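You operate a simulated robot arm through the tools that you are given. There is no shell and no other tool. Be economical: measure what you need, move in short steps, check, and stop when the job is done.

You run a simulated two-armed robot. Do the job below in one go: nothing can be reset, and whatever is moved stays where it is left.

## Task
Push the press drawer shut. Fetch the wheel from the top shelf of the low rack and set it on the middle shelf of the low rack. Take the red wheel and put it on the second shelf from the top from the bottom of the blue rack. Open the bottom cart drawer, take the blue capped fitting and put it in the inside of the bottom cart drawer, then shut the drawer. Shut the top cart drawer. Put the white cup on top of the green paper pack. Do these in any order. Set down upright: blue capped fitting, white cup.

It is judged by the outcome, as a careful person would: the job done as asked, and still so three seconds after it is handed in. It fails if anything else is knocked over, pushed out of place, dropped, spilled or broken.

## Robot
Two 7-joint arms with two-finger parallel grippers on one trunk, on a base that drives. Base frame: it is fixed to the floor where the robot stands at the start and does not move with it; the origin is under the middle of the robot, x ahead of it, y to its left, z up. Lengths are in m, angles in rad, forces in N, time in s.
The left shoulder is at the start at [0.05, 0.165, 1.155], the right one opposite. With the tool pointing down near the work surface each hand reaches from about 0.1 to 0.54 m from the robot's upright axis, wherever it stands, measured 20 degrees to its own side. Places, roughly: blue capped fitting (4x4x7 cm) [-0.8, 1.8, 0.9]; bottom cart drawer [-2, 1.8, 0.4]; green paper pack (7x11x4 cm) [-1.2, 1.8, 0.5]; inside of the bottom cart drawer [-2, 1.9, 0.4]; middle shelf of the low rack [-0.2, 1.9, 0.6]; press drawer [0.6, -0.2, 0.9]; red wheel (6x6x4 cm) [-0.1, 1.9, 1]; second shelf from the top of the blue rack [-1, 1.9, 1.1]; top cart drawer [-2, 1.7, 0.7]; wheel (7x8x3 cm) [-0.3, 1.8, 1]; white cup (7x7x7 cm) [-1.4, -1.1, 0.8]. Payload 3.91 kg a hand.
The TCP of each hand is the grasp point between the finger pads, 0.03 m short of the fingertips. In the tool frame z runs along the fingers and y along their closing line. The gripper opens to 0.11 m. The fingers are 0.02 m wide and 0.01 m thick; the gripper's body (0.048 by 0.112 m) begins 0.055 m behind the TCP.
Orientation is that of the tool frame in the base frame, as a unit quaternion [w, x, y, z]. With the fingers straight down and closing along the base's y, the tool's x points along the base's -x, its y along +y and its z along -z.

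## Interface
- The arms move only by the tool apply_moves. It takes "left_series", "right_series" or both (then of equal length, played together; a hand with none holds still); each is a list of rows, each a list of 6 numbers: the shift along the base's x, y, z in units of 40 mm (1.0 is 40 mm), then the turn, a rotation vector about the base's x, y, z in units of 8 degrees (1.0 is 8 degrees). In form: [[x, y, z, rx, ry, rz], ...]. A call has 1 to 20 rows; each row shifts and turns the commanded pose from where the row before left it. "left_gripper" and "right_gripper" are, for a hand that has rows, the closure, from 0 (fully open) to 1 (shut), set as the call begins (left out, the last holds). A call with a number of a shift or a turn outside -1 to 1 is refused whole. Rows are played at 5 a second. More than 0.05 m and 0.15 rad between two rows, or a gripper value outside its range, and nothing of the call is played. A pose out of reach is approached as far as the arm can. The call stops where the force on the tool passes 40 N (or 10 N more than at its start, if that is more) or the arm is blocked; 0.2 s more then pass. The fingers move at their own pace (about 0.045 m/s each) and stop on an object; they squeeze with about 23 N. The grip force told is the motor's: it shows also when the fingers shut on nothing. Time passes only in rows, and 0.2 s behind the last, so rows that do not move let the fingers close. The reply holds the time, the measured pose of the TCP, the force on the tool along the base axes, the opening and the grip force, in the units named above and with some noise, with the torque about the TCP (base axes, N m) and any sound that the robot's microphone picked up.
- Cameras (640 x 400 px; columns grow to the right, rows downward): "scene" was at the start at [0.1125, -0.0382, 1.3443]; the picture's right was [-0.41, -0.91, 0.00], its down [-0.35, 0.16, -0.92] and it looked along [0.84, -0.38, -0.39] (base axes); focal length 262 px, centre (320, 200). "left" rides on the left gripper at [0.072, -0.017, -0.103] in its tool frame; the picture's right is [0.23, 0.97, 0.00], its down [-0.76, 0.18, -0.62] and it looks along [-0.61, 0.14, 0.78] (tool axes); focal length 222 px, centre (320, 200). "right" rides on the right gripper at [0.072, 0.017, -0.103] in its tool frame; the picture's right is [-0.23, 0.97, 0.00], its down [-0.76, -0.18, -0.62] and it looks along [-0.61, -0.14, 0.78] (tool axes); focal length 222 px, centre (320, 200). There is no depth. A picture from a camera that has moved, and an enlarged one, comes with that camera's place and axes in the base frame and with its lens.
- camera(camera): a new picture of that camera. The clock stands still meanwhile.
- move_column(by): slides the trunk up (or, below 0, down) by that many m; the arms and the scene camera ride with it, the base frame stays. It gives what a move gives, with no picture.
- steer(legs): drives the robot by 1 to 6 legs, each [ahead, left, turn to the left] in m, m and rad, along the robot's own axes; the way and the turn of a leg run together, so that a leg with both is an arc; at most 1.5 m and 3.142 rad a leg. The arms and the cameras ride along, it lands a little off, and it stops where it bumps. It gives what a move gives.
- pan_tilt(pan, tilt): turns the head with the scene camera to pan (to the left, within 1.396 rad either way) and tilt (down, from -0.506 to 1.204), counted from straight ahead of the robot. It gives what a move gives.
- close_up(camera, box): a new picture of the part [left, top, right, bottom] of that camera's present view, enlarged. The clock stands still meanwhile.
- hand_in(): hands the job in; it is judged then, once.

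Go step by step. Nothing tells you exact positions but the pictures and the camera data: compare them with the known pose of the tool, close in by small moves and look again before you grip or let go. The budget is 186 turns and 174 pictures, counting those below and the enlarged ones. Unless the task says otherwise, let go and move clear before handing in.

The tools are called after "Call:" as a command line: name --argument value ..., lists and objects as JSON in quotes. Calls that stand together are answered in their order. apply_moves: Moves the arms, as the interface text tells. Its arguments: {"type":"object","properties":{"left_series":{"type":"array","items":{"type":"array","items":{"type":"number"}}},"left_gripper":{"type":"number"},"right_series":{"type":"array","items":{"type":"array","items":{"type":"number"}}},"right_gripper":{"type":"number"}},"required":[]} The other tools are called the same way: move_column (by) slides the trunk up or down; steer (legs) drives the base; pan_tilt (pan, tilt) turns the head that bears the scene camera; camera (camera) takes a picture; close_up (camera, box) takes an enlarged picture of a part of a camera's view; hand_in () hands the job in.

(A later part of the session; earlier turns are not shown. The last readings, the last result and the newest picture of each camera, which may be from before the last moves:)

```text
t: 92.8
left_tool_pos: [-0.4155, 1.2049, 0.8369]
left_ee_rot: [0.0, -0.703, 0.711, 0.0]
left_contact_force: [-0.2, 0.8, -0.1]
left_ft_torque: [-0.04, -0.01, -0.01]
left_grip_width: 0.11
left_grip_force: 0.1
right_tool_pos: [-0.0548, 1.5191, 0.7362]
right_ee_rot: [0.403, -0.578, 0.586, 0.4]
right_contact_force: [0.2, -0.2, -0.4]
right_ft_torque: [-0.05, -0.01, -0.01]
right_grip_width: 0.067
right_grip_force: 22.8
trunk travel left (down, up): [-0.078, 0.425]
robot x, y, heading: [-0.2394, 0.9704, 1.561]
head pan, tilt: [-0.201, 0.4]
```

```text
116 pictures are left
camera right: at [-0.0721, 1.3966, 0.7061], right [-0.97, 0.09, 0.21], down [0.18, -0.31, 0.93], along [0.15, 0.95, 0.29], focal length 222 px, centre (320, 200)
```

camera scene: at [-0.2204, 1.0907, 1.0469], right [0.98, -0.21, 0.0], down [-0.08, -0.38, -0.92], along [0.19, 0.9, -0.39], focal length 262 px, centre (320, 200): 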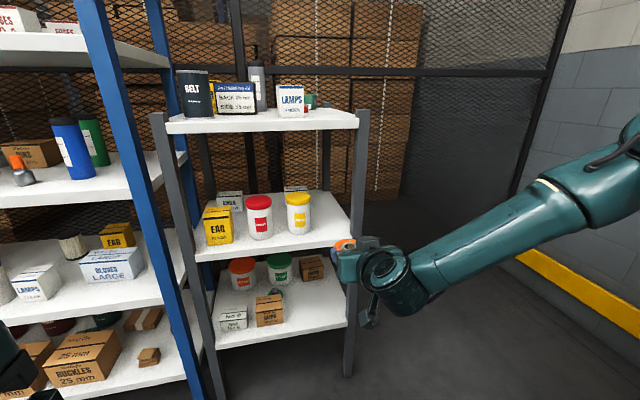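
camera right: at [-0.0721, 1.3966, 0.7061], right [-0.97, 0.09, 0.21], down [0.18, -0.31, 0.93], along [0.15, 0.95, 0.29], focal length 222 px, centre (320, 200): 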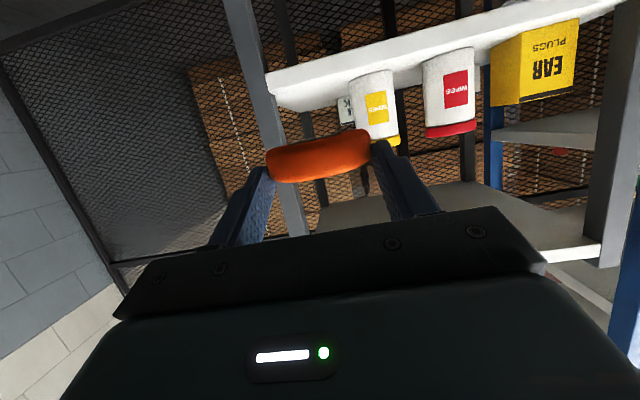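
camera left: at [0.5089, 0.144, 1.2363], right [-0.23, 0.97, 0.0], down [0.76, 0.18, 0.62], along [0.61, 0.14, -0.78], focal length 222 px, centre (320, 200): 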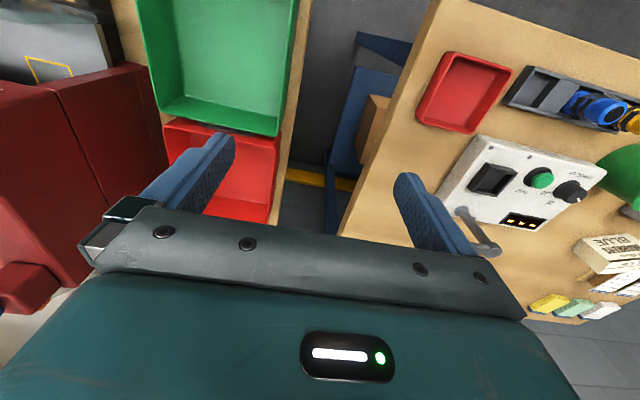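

Slot measured: can edge x≈−0.104, post inner edge x≈0.010, shelf top z≈0.667. Driving in at x≈−0.049 with the wheel above shelf height.

Call:
steer --legs '[[0.19, -0.004, 0]]'

Call:
camera --camera "right"

Call:
close_up --camera "scene" --box '[220, 150, 420, 275]'

```text
t: 94.4
left_tool_pos: [-0.4101, 1.3944, 0.8352]
left_ee_rot: [0.0, -0.703, 0.711, 0.0]
left_contact_force: [0.2, -0.6, -0.4]
left_ft_torque: [0.02, 0.0, -0.01]
left_grip_width: 0.1099
left_grip_force: 0.1
right_tool_pos: [-0.0492, 1.7093, 0.7363]
right_ee_rot: [0.402, -0.579, 0.585, 0.4]
right_contact_force: [-0.4, -0.3, -0.9]
right_ft_torque: [-0.05, 0.01, 0.01]
right_grip_width: 0.0668
right_grip_force: 22.5
trunk travel left (down, up): [-0.078, 0.425]
robot x, y, heading: [-0.2359, 1.1564, 1.558]
head pan, tilt: [-0.201, 0.4]
```

```text
115 pictures are left
camera right: at [-0.0668, 1.5857, 0.7061], right [-0.97, 0.09, 0.21], down [0.18, -0.31, 0.93], along [0.15, 0.95, 0.29], focal length 222 px, centre (320, 200)
```

right: 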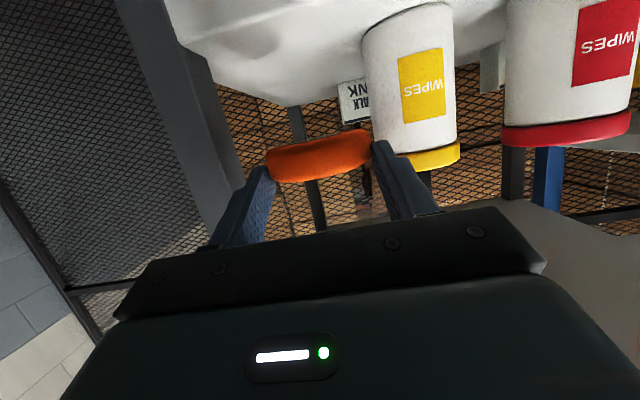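

```text
3.20 times, centred on (320, 212) of scene
camera zoom: at [-0.2146, 1.2796, 1.047], right [0.98, -0.21, 0.0], down [-0.08, -0.38, -0.92], along [0.19, 0.9, -0.39], focal length 839 px, centre (320, 160)
```

zoom: 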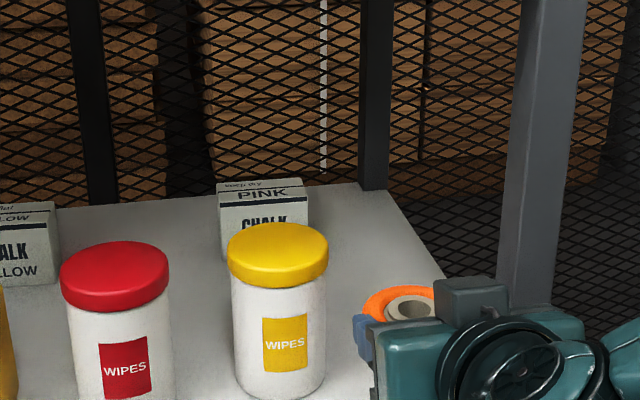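

Call:
steer --legs '[[0.054, 0.002, 0]]'

Call:
camera --camera "right"

Call:
close_up --camera "scene" --box '[270, 170, 450, 282]'

```text
t: 95.3
left_tool_pos: [-0.4119, 1.4477, 0.8349]
left_ee_rot: [0.001, -0.703, 0.711, 0.0]
left_contact_force: [0.9, 1.0, 0.9]
left_ft_torque: [0.0, 0.0, -0.03]
left_grip_width: 0.11
left_grip_force: 0.0
right_tool_pos: [-0.0512, 1.7626, 0.737]
right_ee_rot: [0.403, -0.579, 0.585, 0.401]
right_contact_force: [-0.6, -0.1, 0.0]
right_ft_torque: [-0.01, 0.03, 0.01]
right_grip_width: 0.0667
right_grip_force: 22.6
trunk travel left (down, up): [-0.078, 0.425]
robot x, y, heading: [-0.2374, 1.2164, 1.56]
head pan, tilt: [-0.201, 0.4]
```

```text
113 pictures are left
camera right: at [-0.0683, 1.6393, 0.7061], right [-0.97, 0.09, 0.21], down [0.18, -0.31, 0.93], along [0.15, 0.95, 0.29], focal length 222 px, centre (320, 200)
```

right: 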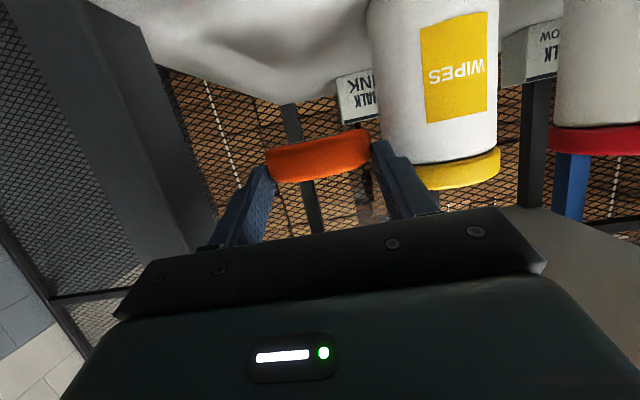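

```text
3.56 times, centred on (360, 226) of scene
camera zoom: at [-0.2161, 1.3332, 1.047], right [0.98, -0.21, 0.0], down [-0.08, -0.38, -0.92], along [0.19, 0.9, -0.39], focal length 932 px, centre (178, 108)
```

zoom: 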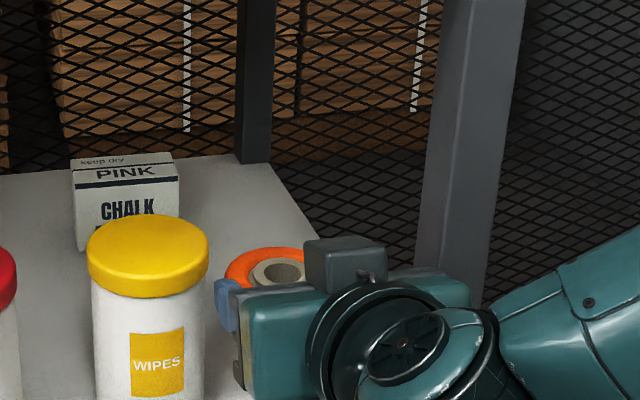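

Well centered between can and post. Lowering with the trunk.

Call:
move_column --by -0.036

Call:
camera --camera "right"

Call:
close_up --camera "scene" --box '[270, 150, 450, 262]'

```text
t: 96.1
left_tool_pos: [-0.4119, 1.4485, 0.7988]
left_ee_rot: [0.0, -0.704, 0.71, 0.0]
left_contact_force: [-0.1, -0.5, 0.5]
left_ft_torque: [0.01, 0.02, 0.0]
left_grip_width: 0.1098
left_grip_force: 0.0
right_tool_pos: [-0.0508, 1.7626, 0.7009]
right_ee_rot: [0.403, -0.579, 0.585, 0.4]
right_contact_force: [0.1, -0.4, -0.9]
right_ft_torque: [-0.07, 0.0, 0.0]
right_grip_width: 0.0665
right_grip_force: 23.4
trunk travel left (down, up): [-0.042, 0.461]
robot x, y, heading: [-0.2375, 1.2169, 1.556]
head pan, tilt: [-0.201, 0.4]
```

```text
111 pictures are left
camera right: at [-0.0683, 1.6393, 0.6701], right [-0.97, 0.09, 0.21], down [0.18, -0.31, 0.93], along [0.15, 0.95, 0.29], focal length 222 px, centre (320, 200)
```

right: 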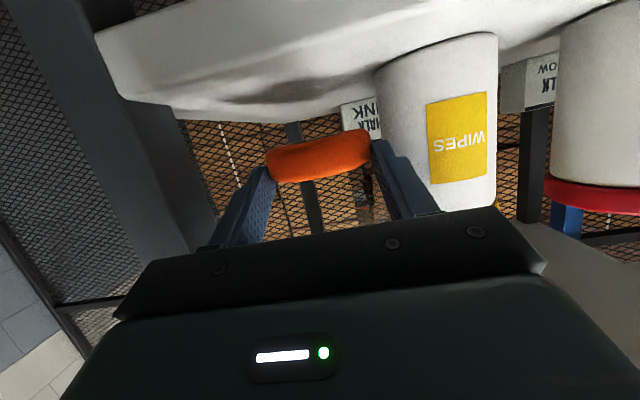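

```text
3.56 times, centred on (360, 206) of scene
camera zoom: at [-0.2161, 1.3332, 1.011], right [0.98, -0.21, 0.0], down [-0.08, -0.38, -0.92], along [0.19, 0.9, -0.39], focal length 932 px, centre (178, 179)
```

zoom: 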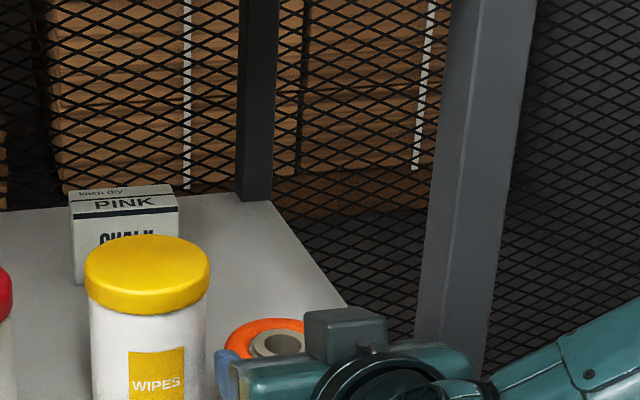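

Call:
move_column --by -0.007

Call:
move_column --by -0.004

Call:
camera --camera "right"

```text
t: 96.7
left_tool_pos: [-0.4133, 1.4466, 0.7918]
left_ee_rot: [0.0, -0.703, 0.711, 0.0]
left_contact_force: [0.6, 0.8, -0.4]
left_ft_torque: [-0.03, 0.01, 0.01]
left_grip_width: 0.11
left_grip_force: 0.0
right_tool_pos: [-0.051, 1.7631, 0.6937]
right_ee_rot: [0.403, -0.579, 0.585, 0.4]
right_contact_force: [0.1, 0.5, -1.2]
right_ft_torque: [-0.02, 0.0, 0.05]
right_grip_width: 0.0667
right_grip_force: 22.8
trunk travel left (down, up): [-0.035, 0.468]
robot x, y, heading: [-0.235, 1.2119, 1.561]
head pan, tilt: [-0.201, 0.4]
```

```text
t: 97.2
left_tool_pos: [-0.4122, 1.4479, 0.7881]
left_ee_rot: [0.0, -0.703, 0.711, 0.0]
left_contact_force: [0.1, -0.2, -0.1]
left_ft_torque: [0.01, -0.01, 0.02]
left_grip_width: 0.11
left_grip_force: 0.0
right_tool_pos: [-0.0508, 1.7615, 0.6896]
right_ee_rot: [0.403, -0.579, 0.585, 0.4]
right_contact_force: [-0.6, -0.3, -0.1]
right_ft_torque: [-0.08, -0.01, -0.03]
right_grip_width: 0.067
right_grip_force: 22.8
trunk travel left (down, up): [-0.031, 0.472]
robot x, y, heading: [-0.2347, 1.2133, 1.559]
head pan, tilt: [-0.201, 0.4]
```

```text
109 pictures are left
camera right: at [-0.0683, 1.6393, 0.6591], right [-0.97, 0.09, 0.21], down [0.18, -0.31, 0.93], along [0.15, 0.95, 0.29], focal length 222 px, centre (320, 200)
```

right: 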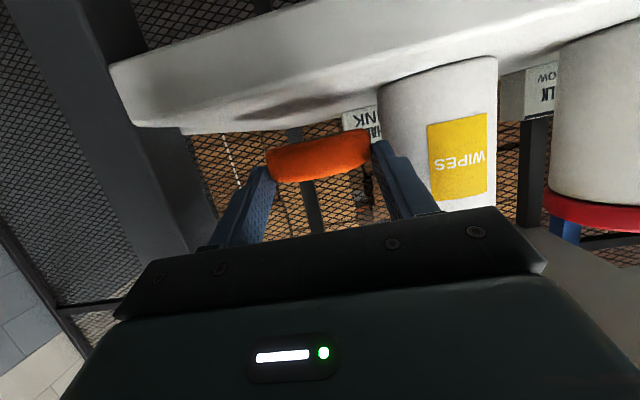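

Still a gap; shelf is a bit lower than thought. Lowering further in small steps.

Call:
move_column --by -0.007

Call:
move_column --by -0.004

Call:
camera --camera "right"

```text
t: 97.8
left_tool_pos: [-0.4129, 1.4481, 0.7813]
left_ee_rot: [-0.001, -0.704, 0.71, 0.0]
left_contact_force: [-0.4, 0.2, -0.7]
left_ft_torque: [0.0, 0.01, 0.01]
left_grip_width: 0.1101
left_grip_force: 0.0
right_tool_pos: [-0.0502, 1.7633, 0.6836]
right_ee_rot: [0.403, -0.579, 0.585, 0.4]
right_contact_force: [0.2, 0.4, -0.9]
right_ft_torque: [-0.03, -0.03, -0.02]
right_grip_width: 0.0664
right_grip_force: 23.2
trunk travel left (down, up): [-0.024, 0.479]
robot x, y, heading: [-0.2354, 1.2129, 1.559]
head pan, tilt: [-0.201, 0.4]
```

```text
t: 98.3
left_tool_pos: [-0.4121, 1.4475, 0.7782]
left_ee_rot: [0.0, -0.703, 0.711, 0.0]
left_contact_force: [-0.8, -0.6, 0.2]
left_ft_torque: [0.02, -0.02, 0.03]
left_grip_width: 0.1101
left_grip_force: 0.1
right_tool_pos: [-0.051, 1.7613, 0.6777]
right_ee_rot: [0.403, -0.579, 0.584, 0.401]
right_contact_force: [-0.2, -0.5, -1.3]
right_ft_torque: [-0.02, 0.01, 0.0]
right_grip_width: 0.0667
right_grip_force: 23.4
trunk travel left (down, up): [-0.02, 0.483]
robot x, y, heading: [-0.2379, 1.2114, 1.562]
head pan, tilt: [-0.201, 0.4]
```

```text
108 pictures are left
camera right: at [-0.0683, 1.6393, 0.6481], right [-0.97, 0.09, 0.21], down [0.18, -0.31, 0.93], along [0.15, 0.95, 0.29], focal length 222 px, centre (320, 200)
```

right: 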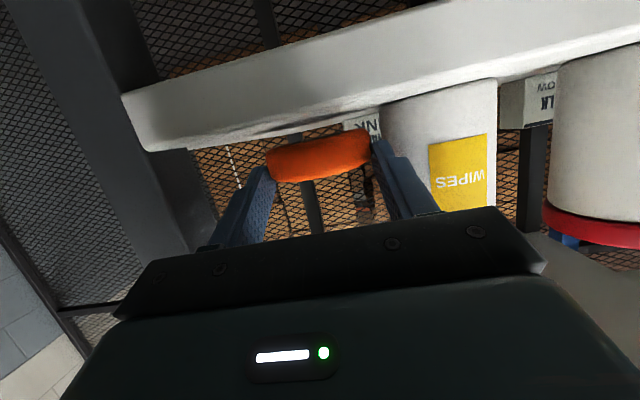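

Call:
move_column --by -0.003

Call:
move_column --by -0.003

Call:
camera --camera "right"

```text
t: 98.8
left_tool_pos: [-0.4125, 1.4481, 0.7752]
left_ee_rot: [0.0, -0.704, 0.71, 0.0]
left_contact_force: [0.4, 0.4, 0.0]
left_ft_torque: [0.0, 0.01, 0.03]
left_grip_width: 0.1102
left_grip_force: 0.1
right_tool_pos: [-0.051, 1.7622, 0.6752]
right_ee_rot: [0.403, -0.579, 0.585, 0.4]
right_contact_force: [0.4, 0.0, -0.4]
right_ft_torque: [-0.05, -0.03, 0.03]
right_grip_width: 0.0665
right_grip_force: 23.1
trunk travel left (down, up): [-0.017, 0.486]
robot x, y, heading: [-0.2344, 1.2135, 1.56]
head pan, tilt: [-0.201, 0.4]
```

```text
t: 99.3
left_tool_pos: [-0.4125, 1.4488, 0.772]
left_ee_rot: [0.0, -0.704, 0.71, 0.001]
left_contact_force: [0.2, 0.3, -0.5]
left_ft_torque: [0.01, -0.01, -0.01]
left_grip_width: 0.1102
left_grip_force: 0.1
right_tool_pos: [-0.0499, 1.7616, 0.673]
right_ee_rot: [0.403, -0.579, 0.585, 0.4]
right_contact_force: [-0.4, 0.9, -1.1]
right_ft_torque: [-0.04, 0.01, 0.01]
right_grip_width: 0.0662
right_grip_force: 22.9
trunk travel left (down, up): [-0.014, 0.489]
robot x, y, heading: [-0.2349, 1.215, 1.562]
head pan, tilt: [-0.201, 0.4]
```

```text
107 pictures are left
camera right: at [-0.0683, 1.6393, 0.6421], right [-0.97, 0.09, 0.21], down [0.18, -0.31, 0.93], along [0.15, 0.95, 0.29], focal length 222 px, centre (320, 200)
```

right: 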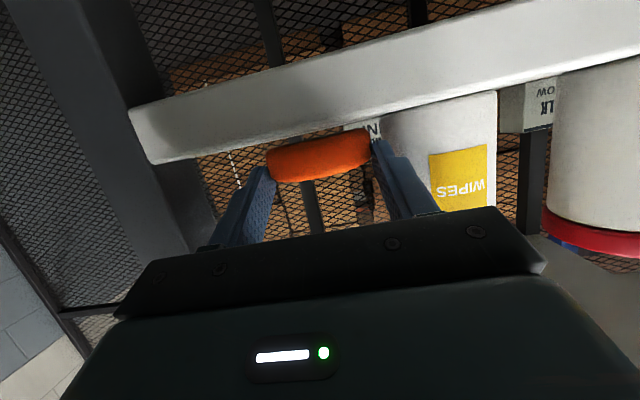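

Call:
move_column --by -0.004

Call:
move_column --by -0.003

Call:
camera --camera "right"

```text
t: 99.8
left_tool_pos: [-0.4119, 1.4471, 0.7676]
left_ee_rot: [0.001, -0.703, 0.711, 0.0]
left_contact_force: [0.3, 0.2, 0.0]
left_ft_torque: [-0.02, 0.0, 0.02]
left_grip_width: 0.1102
left_grip_force: 0.2
right_tool_pos: [-0.051, 1.7627, 0.6677]
right_ee_rot: [0.403, -0.579, 0.585, 0.401]
right_contact_force: [0.0, 0.3, -1.2]
right_ft_torque: [-0.03, -0.02, 0.0]
right_grip_width: 0.0665
right_grip_force: 22.8
trunk travel left (down, up): [-0.01, 0.493]
robot x, y, heading: [-0.2347, 1.2132, 1.558]
head pan, tilt: [-0.201, 0.4]
```

```text
t: 100.4
left_tool_pos: [-0.4126, 1.448, 0.765]
left_ee_rot: [0.0, -0.703, 0.711, 0.001]
left_contact_force: [-0.4, -0.1, -0.5]
left_ft_torque: [-0.01, -0.01, -0.01]
left_grip_width: 0.1102
left_grip_force: 0.1
right_tool_pos: [-0.0506, 1.7612, 0.667]
right_ee_rot: [0.403, -0.578, 0.584, 0.402]
right_contact_force: [1.1, -1.1, 4.5]
right_ft_torque: [0.04, 0.14, 0.03]
right_grip_width: 0.0664
right_grip_force: 23.3
trunk travel left (down, up): [-0.007, 0.496]
robot x, y, heading: [-0.2371, 1.2106, 1.563]
head pan, tilt: [-0.201, 0.4]
```

```text
106 pictures are left
camera right: at [-0.0684, 1.6396, 0.6363], right [-0.97, 0.09, 0.21], down [0.18, -0.32, 0.93], along [0.15, 0.94, 0.29], focal length 222 px, centre (320, 200)
```

right: 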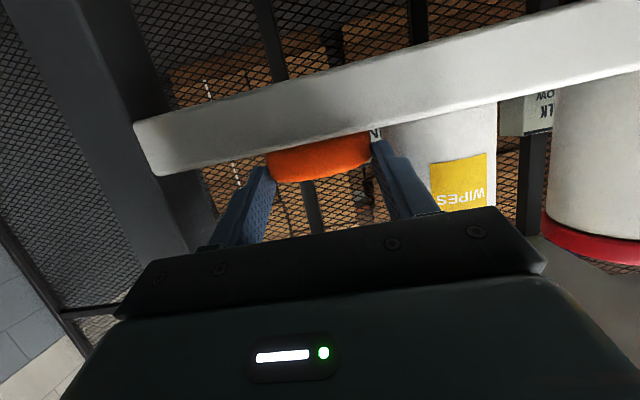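

Contact with the shelf. Open just enough to release, then check.

Call:
apply_moves --right_series '[[0, 0, 0, 0, 0, 0], [0, 0, 0, 0, 0, 0]]' --right_gripper 0.3

Call:
camera --camera "right"

Call:
steer --legs '[[-0.12, 0, 0]]'

Call:
camera --camera "right"

Call:
close_up --camera "scene" --box '[220, 130, 420, 255]'

```text
t: 101.0
left_tool_pos: [-0.412, 1.447, 0.7644]
left_ee_rot: [0.0, -0.703, 0.711, 0.001]
left_contact_force: [-0.4, -0.1, -0.2]
left_ft_torque: [-0.02, 0.04, 0.02]
left_grip_width: 0.1101
left_grip_force: 0.0
right_tool_pos: [-0.0511, 1.7621, 0.6642]
right_ee_rot: [0.402, -0.579, 0.585, 0.4]
right_contact_force: [-0.8, 0.1, -0.5]
right_ft_torque: [0.0, 0.0, -0.02]
right_grip_width: 0.077
right_grip_force: 0.0
trunk travel left (down, up): [-0.007, 0.496]
robot x, y, heading: [-0.2353, 1.2102, 1.561]
head pan, tilt: [-0.201, 0.4]
```

```text
105 pictures are left
camera right: at [-0.0683, 1.6392, 0.635], right [-0.97, 0.09, 0.21], down [0.18, -0.31, 0.93], along [0.15, 0.95, 0.29], focal length 222 px, centre (320, 200)
```

right: 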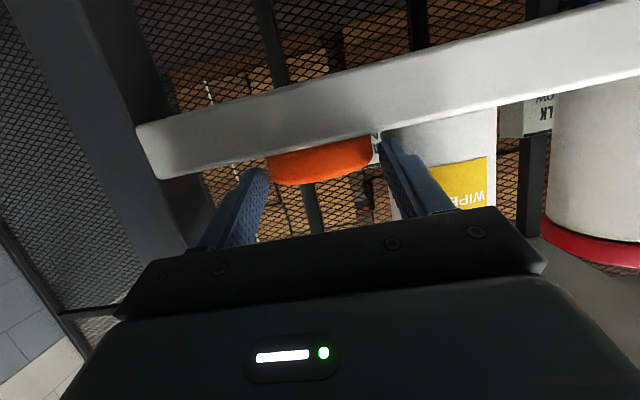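

```text
t: 102.2
left_tool_pos: [-0.4134, 1.3269, 0.7643]
left_ee_rot: [0.0, -0.704, 0.71, 0.0]
left_contact_force: [0.4, -0.2, -0.2]
left_ft_torque: [-0.02, -0.02, -0.03]
left_grip_width: 0.1102
left_grip_force: 0.1
right_tool_pos: [-0.0524, 1.6412, 0.665]
right_ee_rot: [0.403, -0.579, 0.585, 0.4]
right_contact_force: [-0.9, 1.0, 0.4]
right_ft_torque: [0.02, 0.0, 0.01]
right_grip_width: 0.0772
right_grip_force: 0.0
trunk travel left (down, up): [-0.007, 0.496]
robot x, y, heading: [-0.2326, 1.093, 1.562]
head pan, tilt: [-0.201, 0.4]
```

```text
104 pictures are left
camera right: at [-0.0698, 1.5185, 0.6351], right [-0.97, 0.09, 0.21], down [0.18, -0.31, 0.93], along [0.15, 0.95, 0.29], focal length 222 px, centre (320, 200)
```

right: 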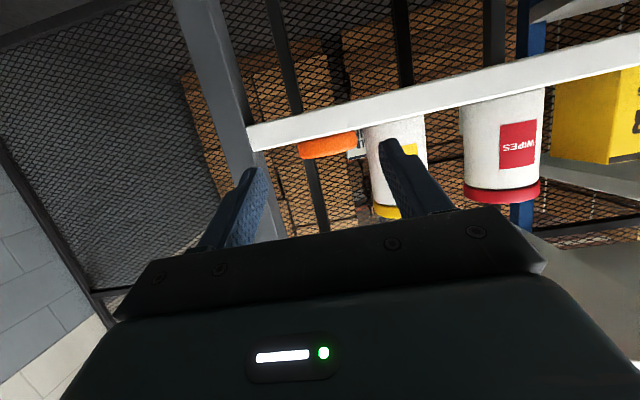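

```text
3.20 times, centred on (320, 192) of scene
camera zoom: at [-0.2173, 1.2123, 0.976], right [0.98, -0.21, 0.0], down [-0.08, -0.38, -0.92], along [0.19, 0.9, -0.39], focal length 839 px, centre (320, 224)
```

zoom: 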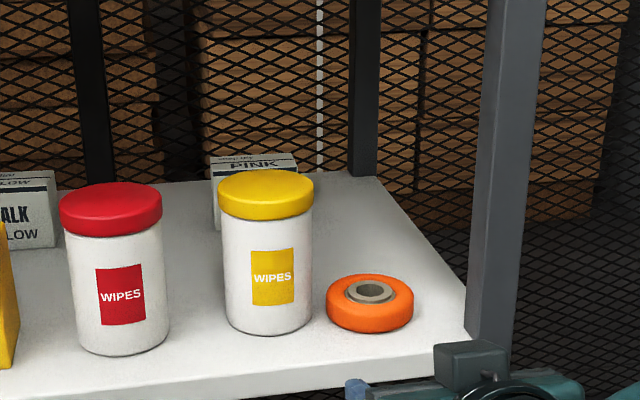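

The wheel now stands on the middle shelf. Next the red wheel: I'll raise the trunk and look at it closely.

Call:
steer --legs '[[-0.1, 0, 0]]'

Call:
move_column --by 0.48

Call:
pan_tilt --pan -0.1 --tilt 0.6

Call:
close_up --camera "scene" --box '[230, 130, 430, 255]'

```text
t: 103.4
left_tool_pos: [-0.4143, 1.2266, 0.7643]
left_ee_rot: [0.0, -0.704, 0.71, 0.0]
left_contact_force: [-0.6, -0.2, -0.2]
left_ft_torque: [-0.01, 0.02, -0.01]
left_grip_width: 0.11
left_grip_force: 0.0
right_tool_pos: [-0.0537, 1.5417, 0.6655]
right_ee_rot: [0.401, -0.58, 0.584, 0.401]
right_contact_force: [-0.2, 1.1, 0.6]
right_ft_torque: [0.01, -0.02, 0.0]
right_grip_width: 0.0767
right_grip_force: 0.1
trunk travel left (down, up): [-0.007, 0.496]
robot x, y, heading: [-0.2374, 0.9923, 1.557]
head pan, tilt: [-0.201, 0.4]
```

```text
refused: 0.48 is not a number from -0.4 to 0.4
```

```text
t: 104.1
left_tool_pos: [-0.4143, 1.2255, 0.7648]
left_ee_rot: [0.001, -0.704, 0.71, 0.0]
left_contact_force: [0.5, 0.4, 0.2]
left_ft_torque: [0.0, -0.04, -0.05]
left_grip_width: 0.1101
left_grip_force: 0.1
right_tool_pos: [-0.0541, 1.5412, 0.6665]
right_ee_rot: [0.403, -0.579, 0.585, 0.4]
right_contact_force: [0.6, -0.1, 0.1]
right_ft_torque: [0.04, 0.01, -0.02]
right_grip_width: 0.0772
right_grip_force: 0.0
trunk travel left (down, up): [-0.007, 0.496]
robot x, y, heading: [-0.2367, 0.989, 1.564]
head pan, tilt: [-0.099, 0.6]
```

```text
3.20 times, centred on (330, 192) of scene
camera zoom: at [-0.2279, 1.1094, 0.9578], right [0.99, -0.11, 0.0], down [-0.06, -0.56, -0.83], along [0.09, 0.82, -0.56], focal length 839 px, centre (288, 224)
```

zoom: 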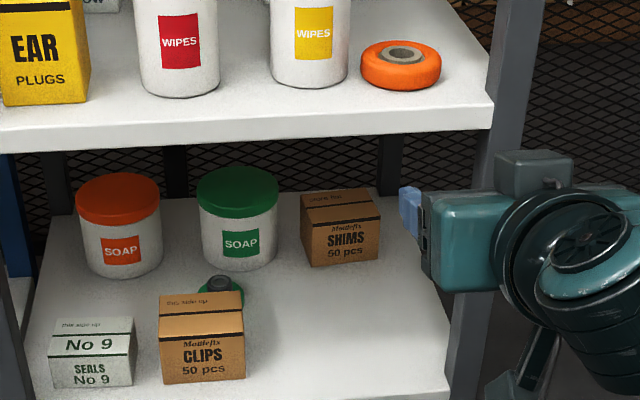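

Call:
move_column --by 0.4

Call:
move_column --by 0.09

Call:
steer --legs '[[0.15, -0.1, 0]]'

Call:
pan_tilt --pan 0.0 --tilt 0.6

Call:
close_up --camera "scene" --box '[220, 110, 420, 235]'

```text
t: 107.9
left_tool_pos: [-0.4153, 1.2266, 1.1651]
left_ee_rot: [0.0, -0.704, 0.71, 0.0]
left_contact_force: [-0.1, 0.9, 0.3]
left_ft_torque: [-0.04, 0.0, 0.0]
left_grip_width: 0.1101
left_grip_force: 0.1
right_tool_pos: [-0.0542, 1.5415, 1.0648]
right_ee_rot: [0.402, -0.58, 0.585, 0.4]
right_contact_force: [-0.3, -1.0, 1.2]
right_ft_torque: [-0.02, -0.01, 0.0]
right_grip_width: 0.077
right_grip_force: 0.1
trunk travel left (down, up): [-0.407, 0.096]
robot x, y, heading: [-0.2375, 0.9938, 1.561]
head pan, tilt: [-0.099, 0.6]
```

```text
t: 109.2
left_tool_pos: [-0.4146, 1.2262, 1.2548]
left_ee_rot: [0.0, -0.704, 0.71, 0.0]
left_contact_force: [-0.6, 0.4, -1.2]
left_ft_torque: [0.0, -0.02, -0.02]
left_grip_width: 0.1099
left_grip_force: 0.0
right_tool_pos: [-0.0538, 1.5416, 1.1551]
right_ee_rot: [0.402, -0.58, 0.584, 0.401]
right_contact_force: [0.7, 0.1, 0.2]
right_ft_torque: [-0.03, 0.02, 0.04]
right_grip_width: 0.077
right_grip_force: 0.1
trunk travel left (down, up): [-0.497, 0.006]
robot x, y, heading: [-0.24, 0.9904, 1.56]
head pan, tilt: [-0.099, 0.6]
```

```text
t: 110.7
left_tool_pos: [-0.3125, 1.376, 1.2542]
left_ee_rot: [0.0, -0.704, 0.711, 0.0]
left_contact_force: [0.8, -0.3, -0.2]
left_ft_torque: [0.01, 0.02, -0.02]
left_grip_width: 0.11
left_grip_force: 0.0
right_tool_pos: [0.048, 1.6902, 1.1549]
right_ee_rot: [0.403, -0.579, 0.585, 0.4]
right_contact_force: [0.6, 0.0, -0.6]
right_ft_torque: [-0.01, -0.01, 0.01]
right_grip_width: 0.0773
right_grip_force: 0.1
trunk travel left (down, up): [-0.497, 0.006]
robot x, y, heading: [-0.1337, 1.1435, 1.564]
head pan, tilt: [-0.099, 0.6]
```

```text
t: 111.4
left_tool_pos: [-0.3128, 1.3751, 1.2536]
left_ee_rot: [0.001, -0.703, 0.711, -0.001]
left_contact_force: [-0.5, -0.1, -0.3]
left_ft_torque: [0.02, 0.01, 0.03]
left_grip_width: 0.1102
left_grip_force: 0.0
right_tool_pos: [0.048, 1.6899, 1.155]
right_ee_rot: [0.403, -0.579, 0.585, 0.401]
right_contact_force: [0.1, 0.9, -0.2]
right_ft_torque: [0.02, 0.0, 0.01]
right_grip_width: 0.0768
right_grip_force: 0.1
trunk travel left (down, up): [-0.497, 0.006]
robot x, y, heading: [-0.1328, 1.1457, 1.56]
head pan, tilt: [0.0, 0.6]
```

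```text
3.20 times, centred on (320, 172) of scene
camera zoom: at [-0.1347, 1.2588, 1.4478], right [1.0, -0.01, 0.0], down [-0.01, -0.56, -0.83], along [0.01, 0.83, -0.56], focal length 839 px, centre (320, 288)
```

zoom: 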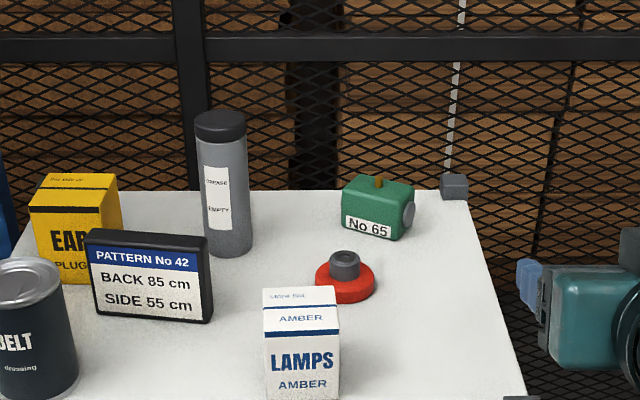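

The red wheel is at about (−0.105, 1.936), disc z 0.98–1.005, clear of LAMPS by 5 cm. I'll bring the tilt to 30° and approach from above.

Call:
apply_moves --right_series '[[0, 0, 0.2, -1, 0, 0], [0, 0, 0.2, -1, 0, 0], [0, 0, 0.2, -1, 0, 0], [0, 0, 0, -1, 0, 0], [0, 0, 0, -1, 0, 0]]'

Call:
steer --legs '[[0, 0.15, 0], [0.2, 0, 0]]'

Call:
camera --camera "scene"

Call:
camera --camera "right"

```text
t: 112.6
left_tool_pos: [-0.3116, 1.3754, 1.2547]
left_ee_rot: [0.0, -0.704, 0.711, 0.0]
left_contact_force: [0.2, 1.1, 0.0]
left_ft_torque: [0.0, -0.01, -0.01]
left_grip_width: 0.1103
left_grip_force: 0.0
right_tool_pos: [0.049, 1.6901, 1.182]
right_ee_rot: [0.179, -0.683, 0.686, 0.176]
right_contact_force: [-0.3, 0.6, 0.0]
right_ft_torque: [0.01, -0.01, 0.0]
right_grip_width: 0.0771
right_grip_force: 0.1
trunk travel left (down, up): [-0.497, 0.006]
robot x, y, heading: [-0.1318, 1.1466, 1.562]
head pan, tilt: [0.0, 0.6]
```

```text
t: 115.8
left_tool_pos: [-0.4602, 1.5775, 1.2548]
left_ee_rot: [0.0, -0.704, 0.711, 0.0]
left_contact_force: [-0.3, -0.6, 0.9]
left_ft_torque: [0.01, -0.01, 0.02]
left_grip_width: 0.1099
left_grip_force: 0.2
right_tool_pos: [-0.0989, 1.8937, 1.1785]
right_ee_rot: [0.181, -0.682, 0.687, 0.176]
right_contact_force: [0.3, 1.1, -0.5]
right_ft_torque: [-0.02, 0.0, 0.0]
right_grip_width: 0.077
right_grip_force: 0.0
trunk travel left (down, up): [-0.497, 0.006]
robot x, y, heading: [-0.2795, 1.3437, 1.56]
head pan, tilt: [0.0, 0.6]
```

```text
100 pictures are left
camera scene: at [-0.2826, 1.4619, 1.4477], right [1.0, -0.01, 0.0], down [0.0, -0.57, -0.82], along [0.01, 0.82, -0.57], focal length 262 px, centre (320, 200)
```

scene: 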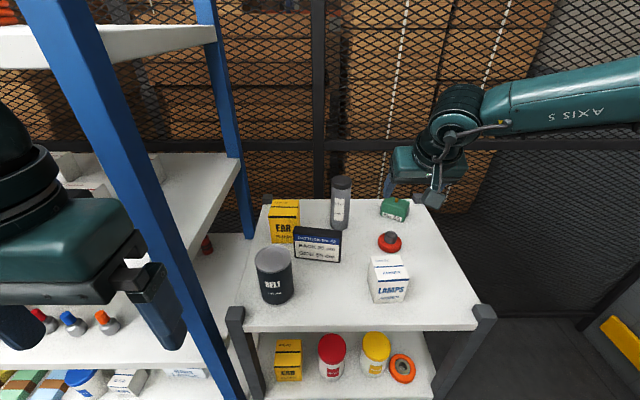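

```text
99 pictures are left
camera right: at [-0.1166, 1.7787, 1.2348], right [-0.97, 0.21, 0.11], down [0.18, 0.36, 0.92], along [0.15, 0.91, -0.39], focal length 222 px, centre (320, 200)
```

right: 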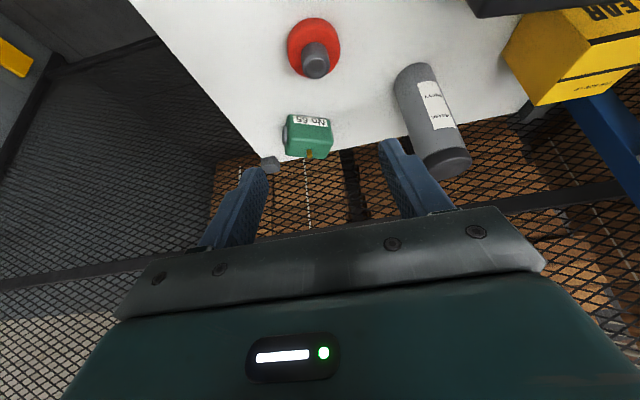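

Call:
apply_moves --right_series '[[-0.04, 0.16, -0.8, 0, 0, 0], [-0.03, 0.16, -0.8, 0, 0, 0], [-0.03, 0.16, -0.8, 0, 0, 0], [-0.03, 0.16, -0.8, 0, 0, 0]]'

Call:
camera --camera "right"

Call:
close_up --camera "scene" --box '[320, 180, 480, 310]'

```text
t: 116.8
left_tool_pos: [-0.4605, 1.5774, 1.2553]
left_ee_rot: [0.001, -0.704, 0.71, 0.0]
left_contact_force: [-1.5, 0.5, -0.9]
left_ft_torque: [0.01, -0.02, 0.01]
left_grip_width: 0.1101
left_grip_force: 0.0
right_tool_pos: [-0.0913, 1.9058, 1.0618]
right_ee_rot: [0.18, -0.683, 0.686, 0.176]
right_contact_force: [0.6, -0.1, 0.4]
right_ft_torque: [0.0, 0.01, -0.02]
right_grip_width: 0.0771
right_grip_force: 0.0
right hand out of reach, approached as far as the arm can: row 4
trunk travel left (down, up): [-0.497, 0.006]
robot x, y, heading: [-0.2823, 1.3432, 1.56]
head pan, tilt: [0.0, 0.6]
```

```text
98 pictures are left
camera right: at [-0.1083, 1.7916, 1.1166], right [-0.97, 0.21, 0.11], down [0.18, 0.36, 0.92], along [0.15, 0.91, -0.39], focal length 222 px, centre (320, 200)
```

right: 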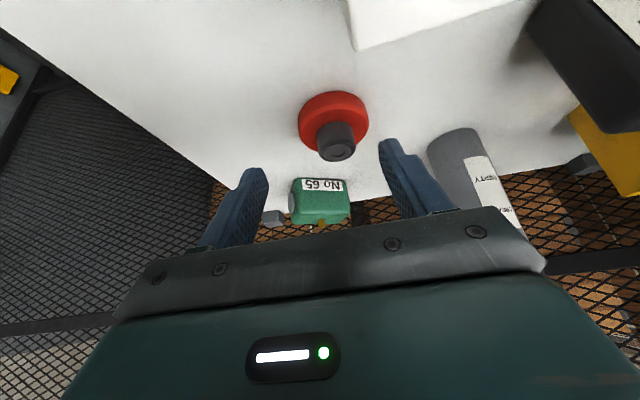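

```text
3.08 times, centred on (400, 245) of scene
camera zoom: at [-0.2824, 1.4611, 1.4478], right [1.0, -0.01, 0.0], down [-0.01, -0.56, -0.83], along [0.01, 0.83, -0.56], focal length 807 px, centre (74, 62)
```

zoom: 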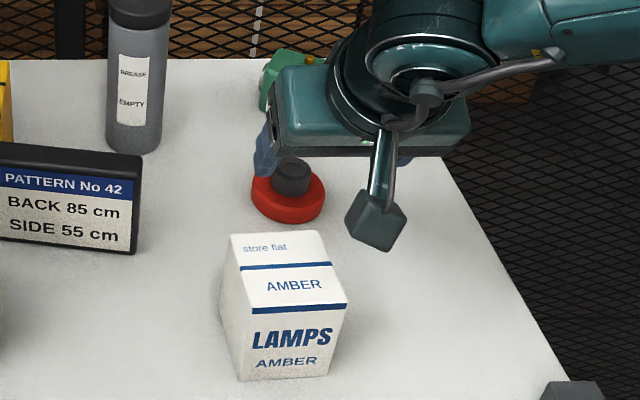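

Call:
steer --legs '[[0.012, 0.014, 0]]'

Call:
move_column --by -0.044

Call:
camera --camera "right"

```text
t: 117.6
left_tool_pos: [-0.4743, 1.5901, 1.2532]
left_ee_rot: [0.001, -0.704, 0.71, -0.001]
left_contact_force: [-0.3, 0.3, -0.1]
left_ft_torque: [-0.01, -0.02, -0.02]
left_grip_width: 0.1103
left_grip_force: 0.1
right_tool_pos: [-0.106, 1.9182, 1.0617]
right_ee_rot: [0.179, -0.683, 0.686, 0.176]
right_contact_force: [0.1, 0.5, 0.3]
right_ft_torque: [-0.04, -0.03, 0.01]
right_grip_width: 0.0769
right_grip_force: 0.1
trunk travel left (down, up): [-0.497, 0.006]
robot x, y, heading: [-0.2951, 1.357, 1.565]
head pan, tilt: [0.0, 0.6]
```

```text
t: 118.5
left_tool_pos: [-0.4748, 1.59, 1.2114]
left_ee_rot: [0.002, -0.704, 0.71, 0.001]
left_contact_force: [0.4, 0.8, -0.7]
left_ft_torque: [-0.02, 0.0, 0.0]
left_grip_width: 0.1101
left_grip_force: 0.2
right_tool_pos: [-0.1042, 1.9183, 1.0181]
right_ee_rot: [0.18, -0.682, 0.686, 0.176]
right_contact_force: [0.0, 0.0, 0.0]
right_ft_torque: [-0.01, 0.02, -0.01]
right_grip_width: 0.0768
right_grip_force: 0.0
trunk travel left (down, up): [-0.453, 0.05]
robot x, y, heading: [-0.2974, 1.3543, 1.561]
head pan, tilt: [0.0, 0.6]
```

```text
96 pictures are left
camera right: at [-0.1222, 1.8035, 1.0729], right [-0.97, 0.21, 0.11], down [0.18, 0.36, 0.92], along [0.15, 0.91, -0.39], focal length 222 px, centre (320, 200)
```

right: 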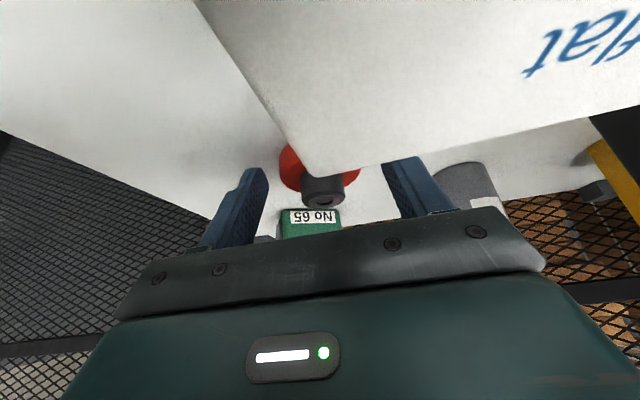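

The hand frames the wheel; the camera housing is close above LAMPS, so I'll close here rather than go lower.

Call:
apply_moves --right_series '[[0, 0, 0, 0, 0, 0], [0, 0, 0, 0, 0, 0], [0, 0, 0, 0, 0, 0]]' --right_gripper 1

Call:
move_column --by 0.05

Call:
camera --camera "right"

Call:
close_up --camera "scene" --box '[320, 180, 480, 310]'

```text
t: 119.2
left_tool_pos: [-0.4755, 1.5898, 1.2103]
left_ee_rot: [0.0, -0.703, 0.711, 0.001]
left_contact_force: [0.3, 1.0, -0.2]
left_ft_torque: [0.01, 0.0, 0.03]
left_grip_width: 0.1101
left_grip_force: 0.2
right_tool_pos: [-0.1051, 1.9184, 1.0172]
right_ee_rot: [0.179, -0.682, 0.686, 0.177]
right_contact_force: [0.5, 0.7, 0.2]
right_ft_torque: [0.0, -0.09, -0.06]
right_grip_width: 0.0571
right_grip_force: 22.9
trunk travel left (down, up): [-0.453, 0.05]
robot x, y, heading: [-0.2965, 1.3576, 1.562]
head pan, tilt: [0.0, 0.6]
```

```text
t: 120.2
left_tool_pos: [-0.4752, 1.5903, 1.2606]
left_ee_rot: [0.0, -0.704, 0.71, 0.0]
left_contact_force: [-0.2, -0.5, -0.2]
left_ft_torque: [-0.03, 0.01, 0.0]
left_grip_width: 0.1099
left_grip_force: 0.2
right_tool_pos: [-0.1054, 1.9187, 1.0673]
right_ee_rot: [0.18, -0.682, 0.686, 0.177]
right_contact_force: [-0.1, 0.3, -1.8]
right_ft_torque: [-0.02, -0.05, 0.0]
right_grip_width: 0.057
right_grip_force: 23.2
trunk travel left (down, up): [-0.503, 0.0]
robot x, y, heading: [-0.2944, 1.3576, 1.565]
head pan, tilt: [0.0, 0.6]
```

```text
95 pictures are left
camera right: at [-0.1221, 1.8038, 1.1227], right [-0.97, 0.21, 0.11], down [0.18, 0.36, 0.92], along [0.15, 0.91, -0.39], focal length 222 px, centre (320, 200)
```

right: 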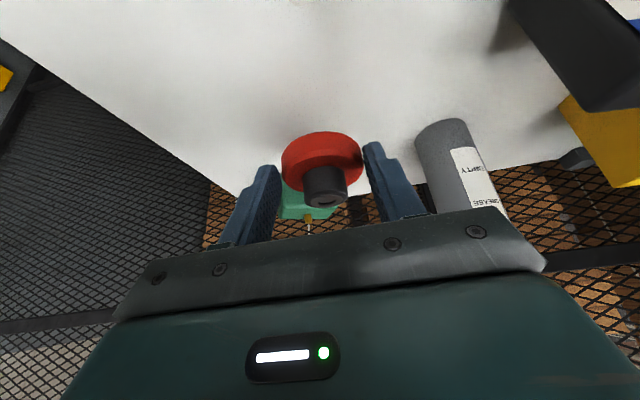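

```text
3.08 times, centred on (400, 245) of scene
camera zoom: at [-0.2964, 1.4735, 1.4537], right [1.0, -0.01, 0.0], down [0.0, -0.57, -0.82], along [0.01, 0.82, -0.57], focal length 807 px, centre (74, 62)
```

zoom: 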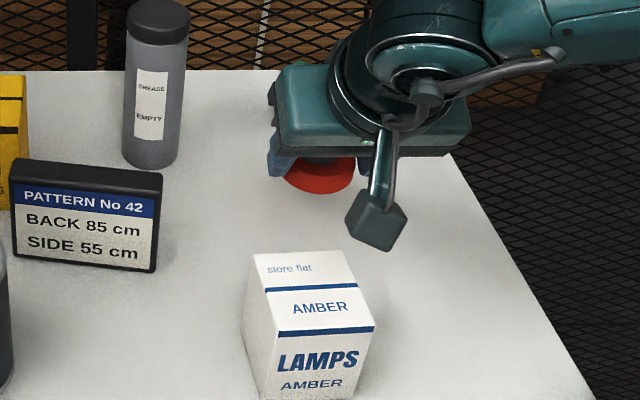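

Red wheel held. Raising it and backing away, then moving left to view the blue rack's second shelf.

Call:
apply_moves --right_series '[[0, 0, 0.9, 0, 0, 0], [0, 0, 0.9, 0, 0, 0], [0, -0.2, 0.9, 0, 0, 0], [0, -0.3, 0.9, 0, 0, 0], [0, -0.3, 0.9, 0, 0, 0]]'

Call:
steer --legs '[[-0.36, 0, 0], [0, 0.6, 0]]'

Call:
pan_tilt --pan 0.0 --tilt 0.4

Call:
camera --camera "scene"

```text
t: 121.4
left_tool_pos: [-0.4751, 1.589, 1.2612]
left_ee_rot: [0.002, -0.704, 0.71, -0.001]
left_contact_force: [-0.3, 0.1, -0.1]
left_ft_torque: [-0.02, 0.02, -0.02]
left_grip_width: 0.11
left_grip_force: 0.2
right_tool_pos: [-0.1057, 1.8851, 1.2487]
right_ee_rot: [0.18, -0.682, 0.687, 0.176]
right_contact_force: [0.7, 0.3, -0.4]
right_ft_torque: [0.01, 0.0, -0.02]
right_grip_width: 0.057
right_grip_force: 22.8
trunk travel left (down, up): [-0.503, 0.0]
robot x, y, heading: [-0.2975, 1.356, 1.561]
head pan, tilt: [0.0, 0.6]
```

```text
t: 129.1
left_tool_pos: [-1.0847, 1.235, 1.2605]
left_ee_rot: [0.002, -0.702, 0.712, 0.0]
left_contact_force: [0.4, -0.1, -0.1]
left_ft_torque: [0.01, 0.01, -0.04]
left_grip_width: 0.1103
left_grip_force: 0.1
right_tool_pos: [-0.7146, 1.5301, 1.2471]
right_ee_rot: [0.18, -0.68, 0.688, 0.176]
right_contact_force: [0.5, -0.7, -0.1]
right_ft_torque: [0.01, 0.03, 0.0]
right_grip_width: 0.057
right_grip_force: 23.1
trunk travel left (down, up): [-0.503, 0.0]
robot x, y, heading: [-0.9084, 1.0011, 1.562]
head pan, tilt: [0.0, 0.6]
```

```text
t: 129.8
left_tool_pos: [-1.0849, 1.2343, 1.2613]
left_ee_rot: [0.0, -0.703, 0.712, 0.0]
left_contact_force: [0.2, -0.5, -0.1]
left_ft_torque: [-0.02, 0.0, 0.01]
left_grip_width: 0.1101
left_grip_force: 0.0
right_tool_pos: [-0.7149, 1.529, 1.2468]
right_ee_rot: [0.18, -0.68, 0.688, 0.177]
right_contact_force: [0.8, 0.5, -1.0]
right_ft_torque: [0.01, 0.0, -0.03]
right_grip_width: 0.0571
right_grip_force: 23.4
trunk travel left (down, up): [-0.503, 0.0]
robot x, y, heading: [-0.903, 0.9995, 1.554]
head pan, tilt: [0.0, 0.4]
```

```text
93 pictures are left
camera scene: at [-0.9074, 1.1217, 1.4719], right [1.0, -0.01, 0.0], down [-0.01, -0.39, -0.92], along [0.01, 0.92, -0.39], focal length 262 px, centre (320, 200)
```

scene: 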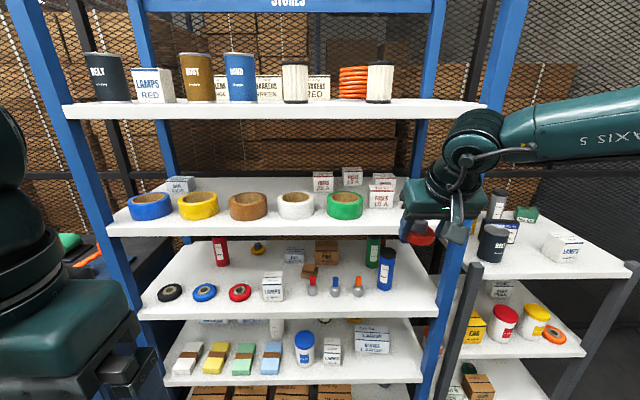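

Call:
close_up --camera "scene" --box '[100, 140, 270, 245]'

Call:
close_up --camera "scene" --box '[260, 140, 430, 245]'

```text
3.76 times, centred on (185, 192) of scene
camera zoom: at [-0.9074, 1.1217, 1.4719], right [1.0, -0.01, 0.0], down [-0.01, -0.39, -0.92], along [0.01, 0.92, -0.39], focal length 987 px, centre (828, 228)
```

zoom: 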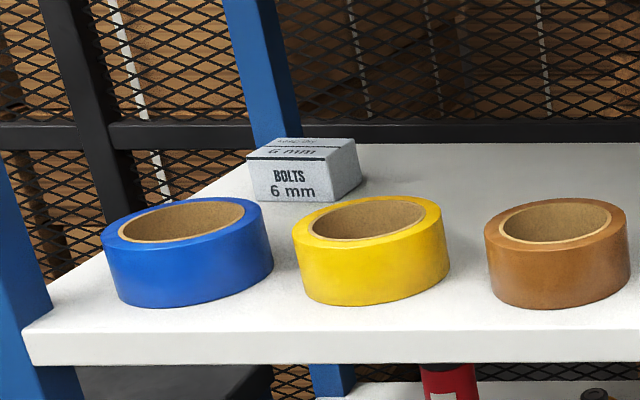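

```text
3.76 times, centred on (345, 192) of scene
camera zoom: at [-0.9074, 1.1217, 1.4719], right [1.0, -0.01, 0.0], down [-0.01, -0.39, -0.92], along [0.01, 0.92, -0.39], focal length 987 px, centre (226, 228)
```

zoom: 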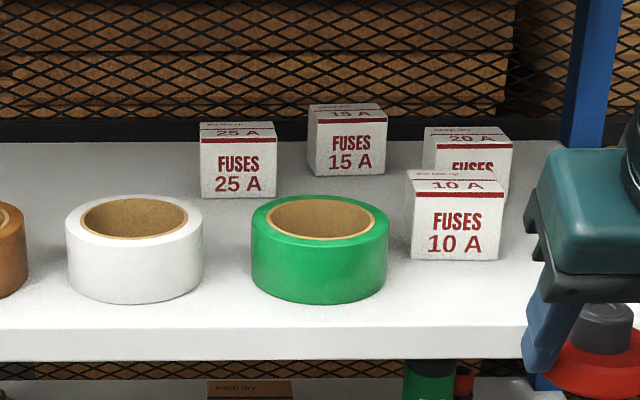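

On the second shelf there's a free area at the right end, in front of/right of the FUSES 10A box, around (−0.64, 1.81). I'll lower to entry height and drive in.

Call:
move_column --by -0.05

Call:
steer --legs '[[0, -0.075, 0], [0.17, 0, 0]]'

Call:
camera --camera "scene"

Call:
camera --camera "right"

```text
t: 130.8
left_tool_pos: [-1.0845, 1.2345, 1.2106]
left_ee_rot: [0.001, -0.702, 0.712, 0.001]
left_contact_force: [0.1, 0.0, -0.3]
left_ft_torque: [0.02, 0.01, 0.03]
left_grip_width: 0.11
left_grip_force: 0.0
right_tool_pos: [-0.7142, 1.5291, 1.1969]
right_ee_rot: [0.18, -0.681, 0.688, 0.176]
right_contact_force: [0.8, 0.2, -0.6]
right_ft_torque: [-0.07, -0.01, 0.0]
right_grip_width: 0.0573
right_grip_force: 23.1
trunk travel left (down, up): [-0.453, 0.05]
robot x, y, heading: [-0.9088, 0.9943, 1.558]
head pan, tilt: [0.0, 0.4]
```

```text
t: 133.1
left_tool_pos: [-1.0075, 1.4024, 1.2105]
left_ee_rot: [0.001, -0.702, 0.712, -0.001]
left_contact_force: [0.4, 0.7, -0.4]
left_ft_torque: [-0.01, -0.03, 0.02]
left_grip_width: 0.11
left_grip_force: 0.1
right_tool_pos: [-0.6372, 1.6978, 1.1972]
right_ee_rot: [0.18, -0.68, 0.688, 0.177]
right_contact_force: [0.3, -0.1, -0.8]
right_ft_torque: [-0.03, -0.02, -0.01]
right_grip_width: 0.0567
right_grip_force: 23.1
trunk travel left (down, up): [-0.453, 0.05]
robot x, y, heading: [-0.831, 1.1689, 1.556]
head pan, tilt: [0.0, 0.4]
```

```text
90 pictures are left
camera scene: at [-0.8306, 1.2905, 1.4219], right [1.0, -0.01, 0.0], down [-0.01, -0.39, -0.92], along [0.01, 0.92, -0.39], focal length 262 px, centre (320, 200)
```

scene: 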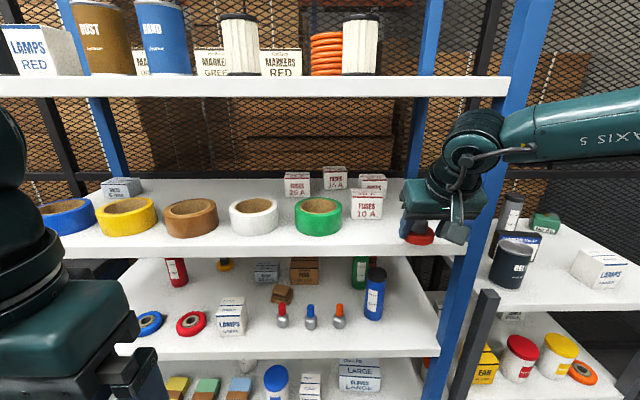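

```text
89 pictures are left
camera right: at [-0.6554, 1.5831, 1.2528], right [-0.97, 0.21, 0.11], down [0.18, 0.36, 0.92], along [0.15, 0.91, -0.39], focal length 222 px, centre (320, 200)
```

right: 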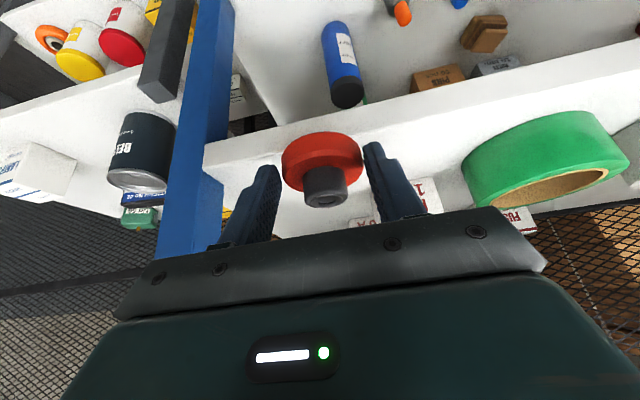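

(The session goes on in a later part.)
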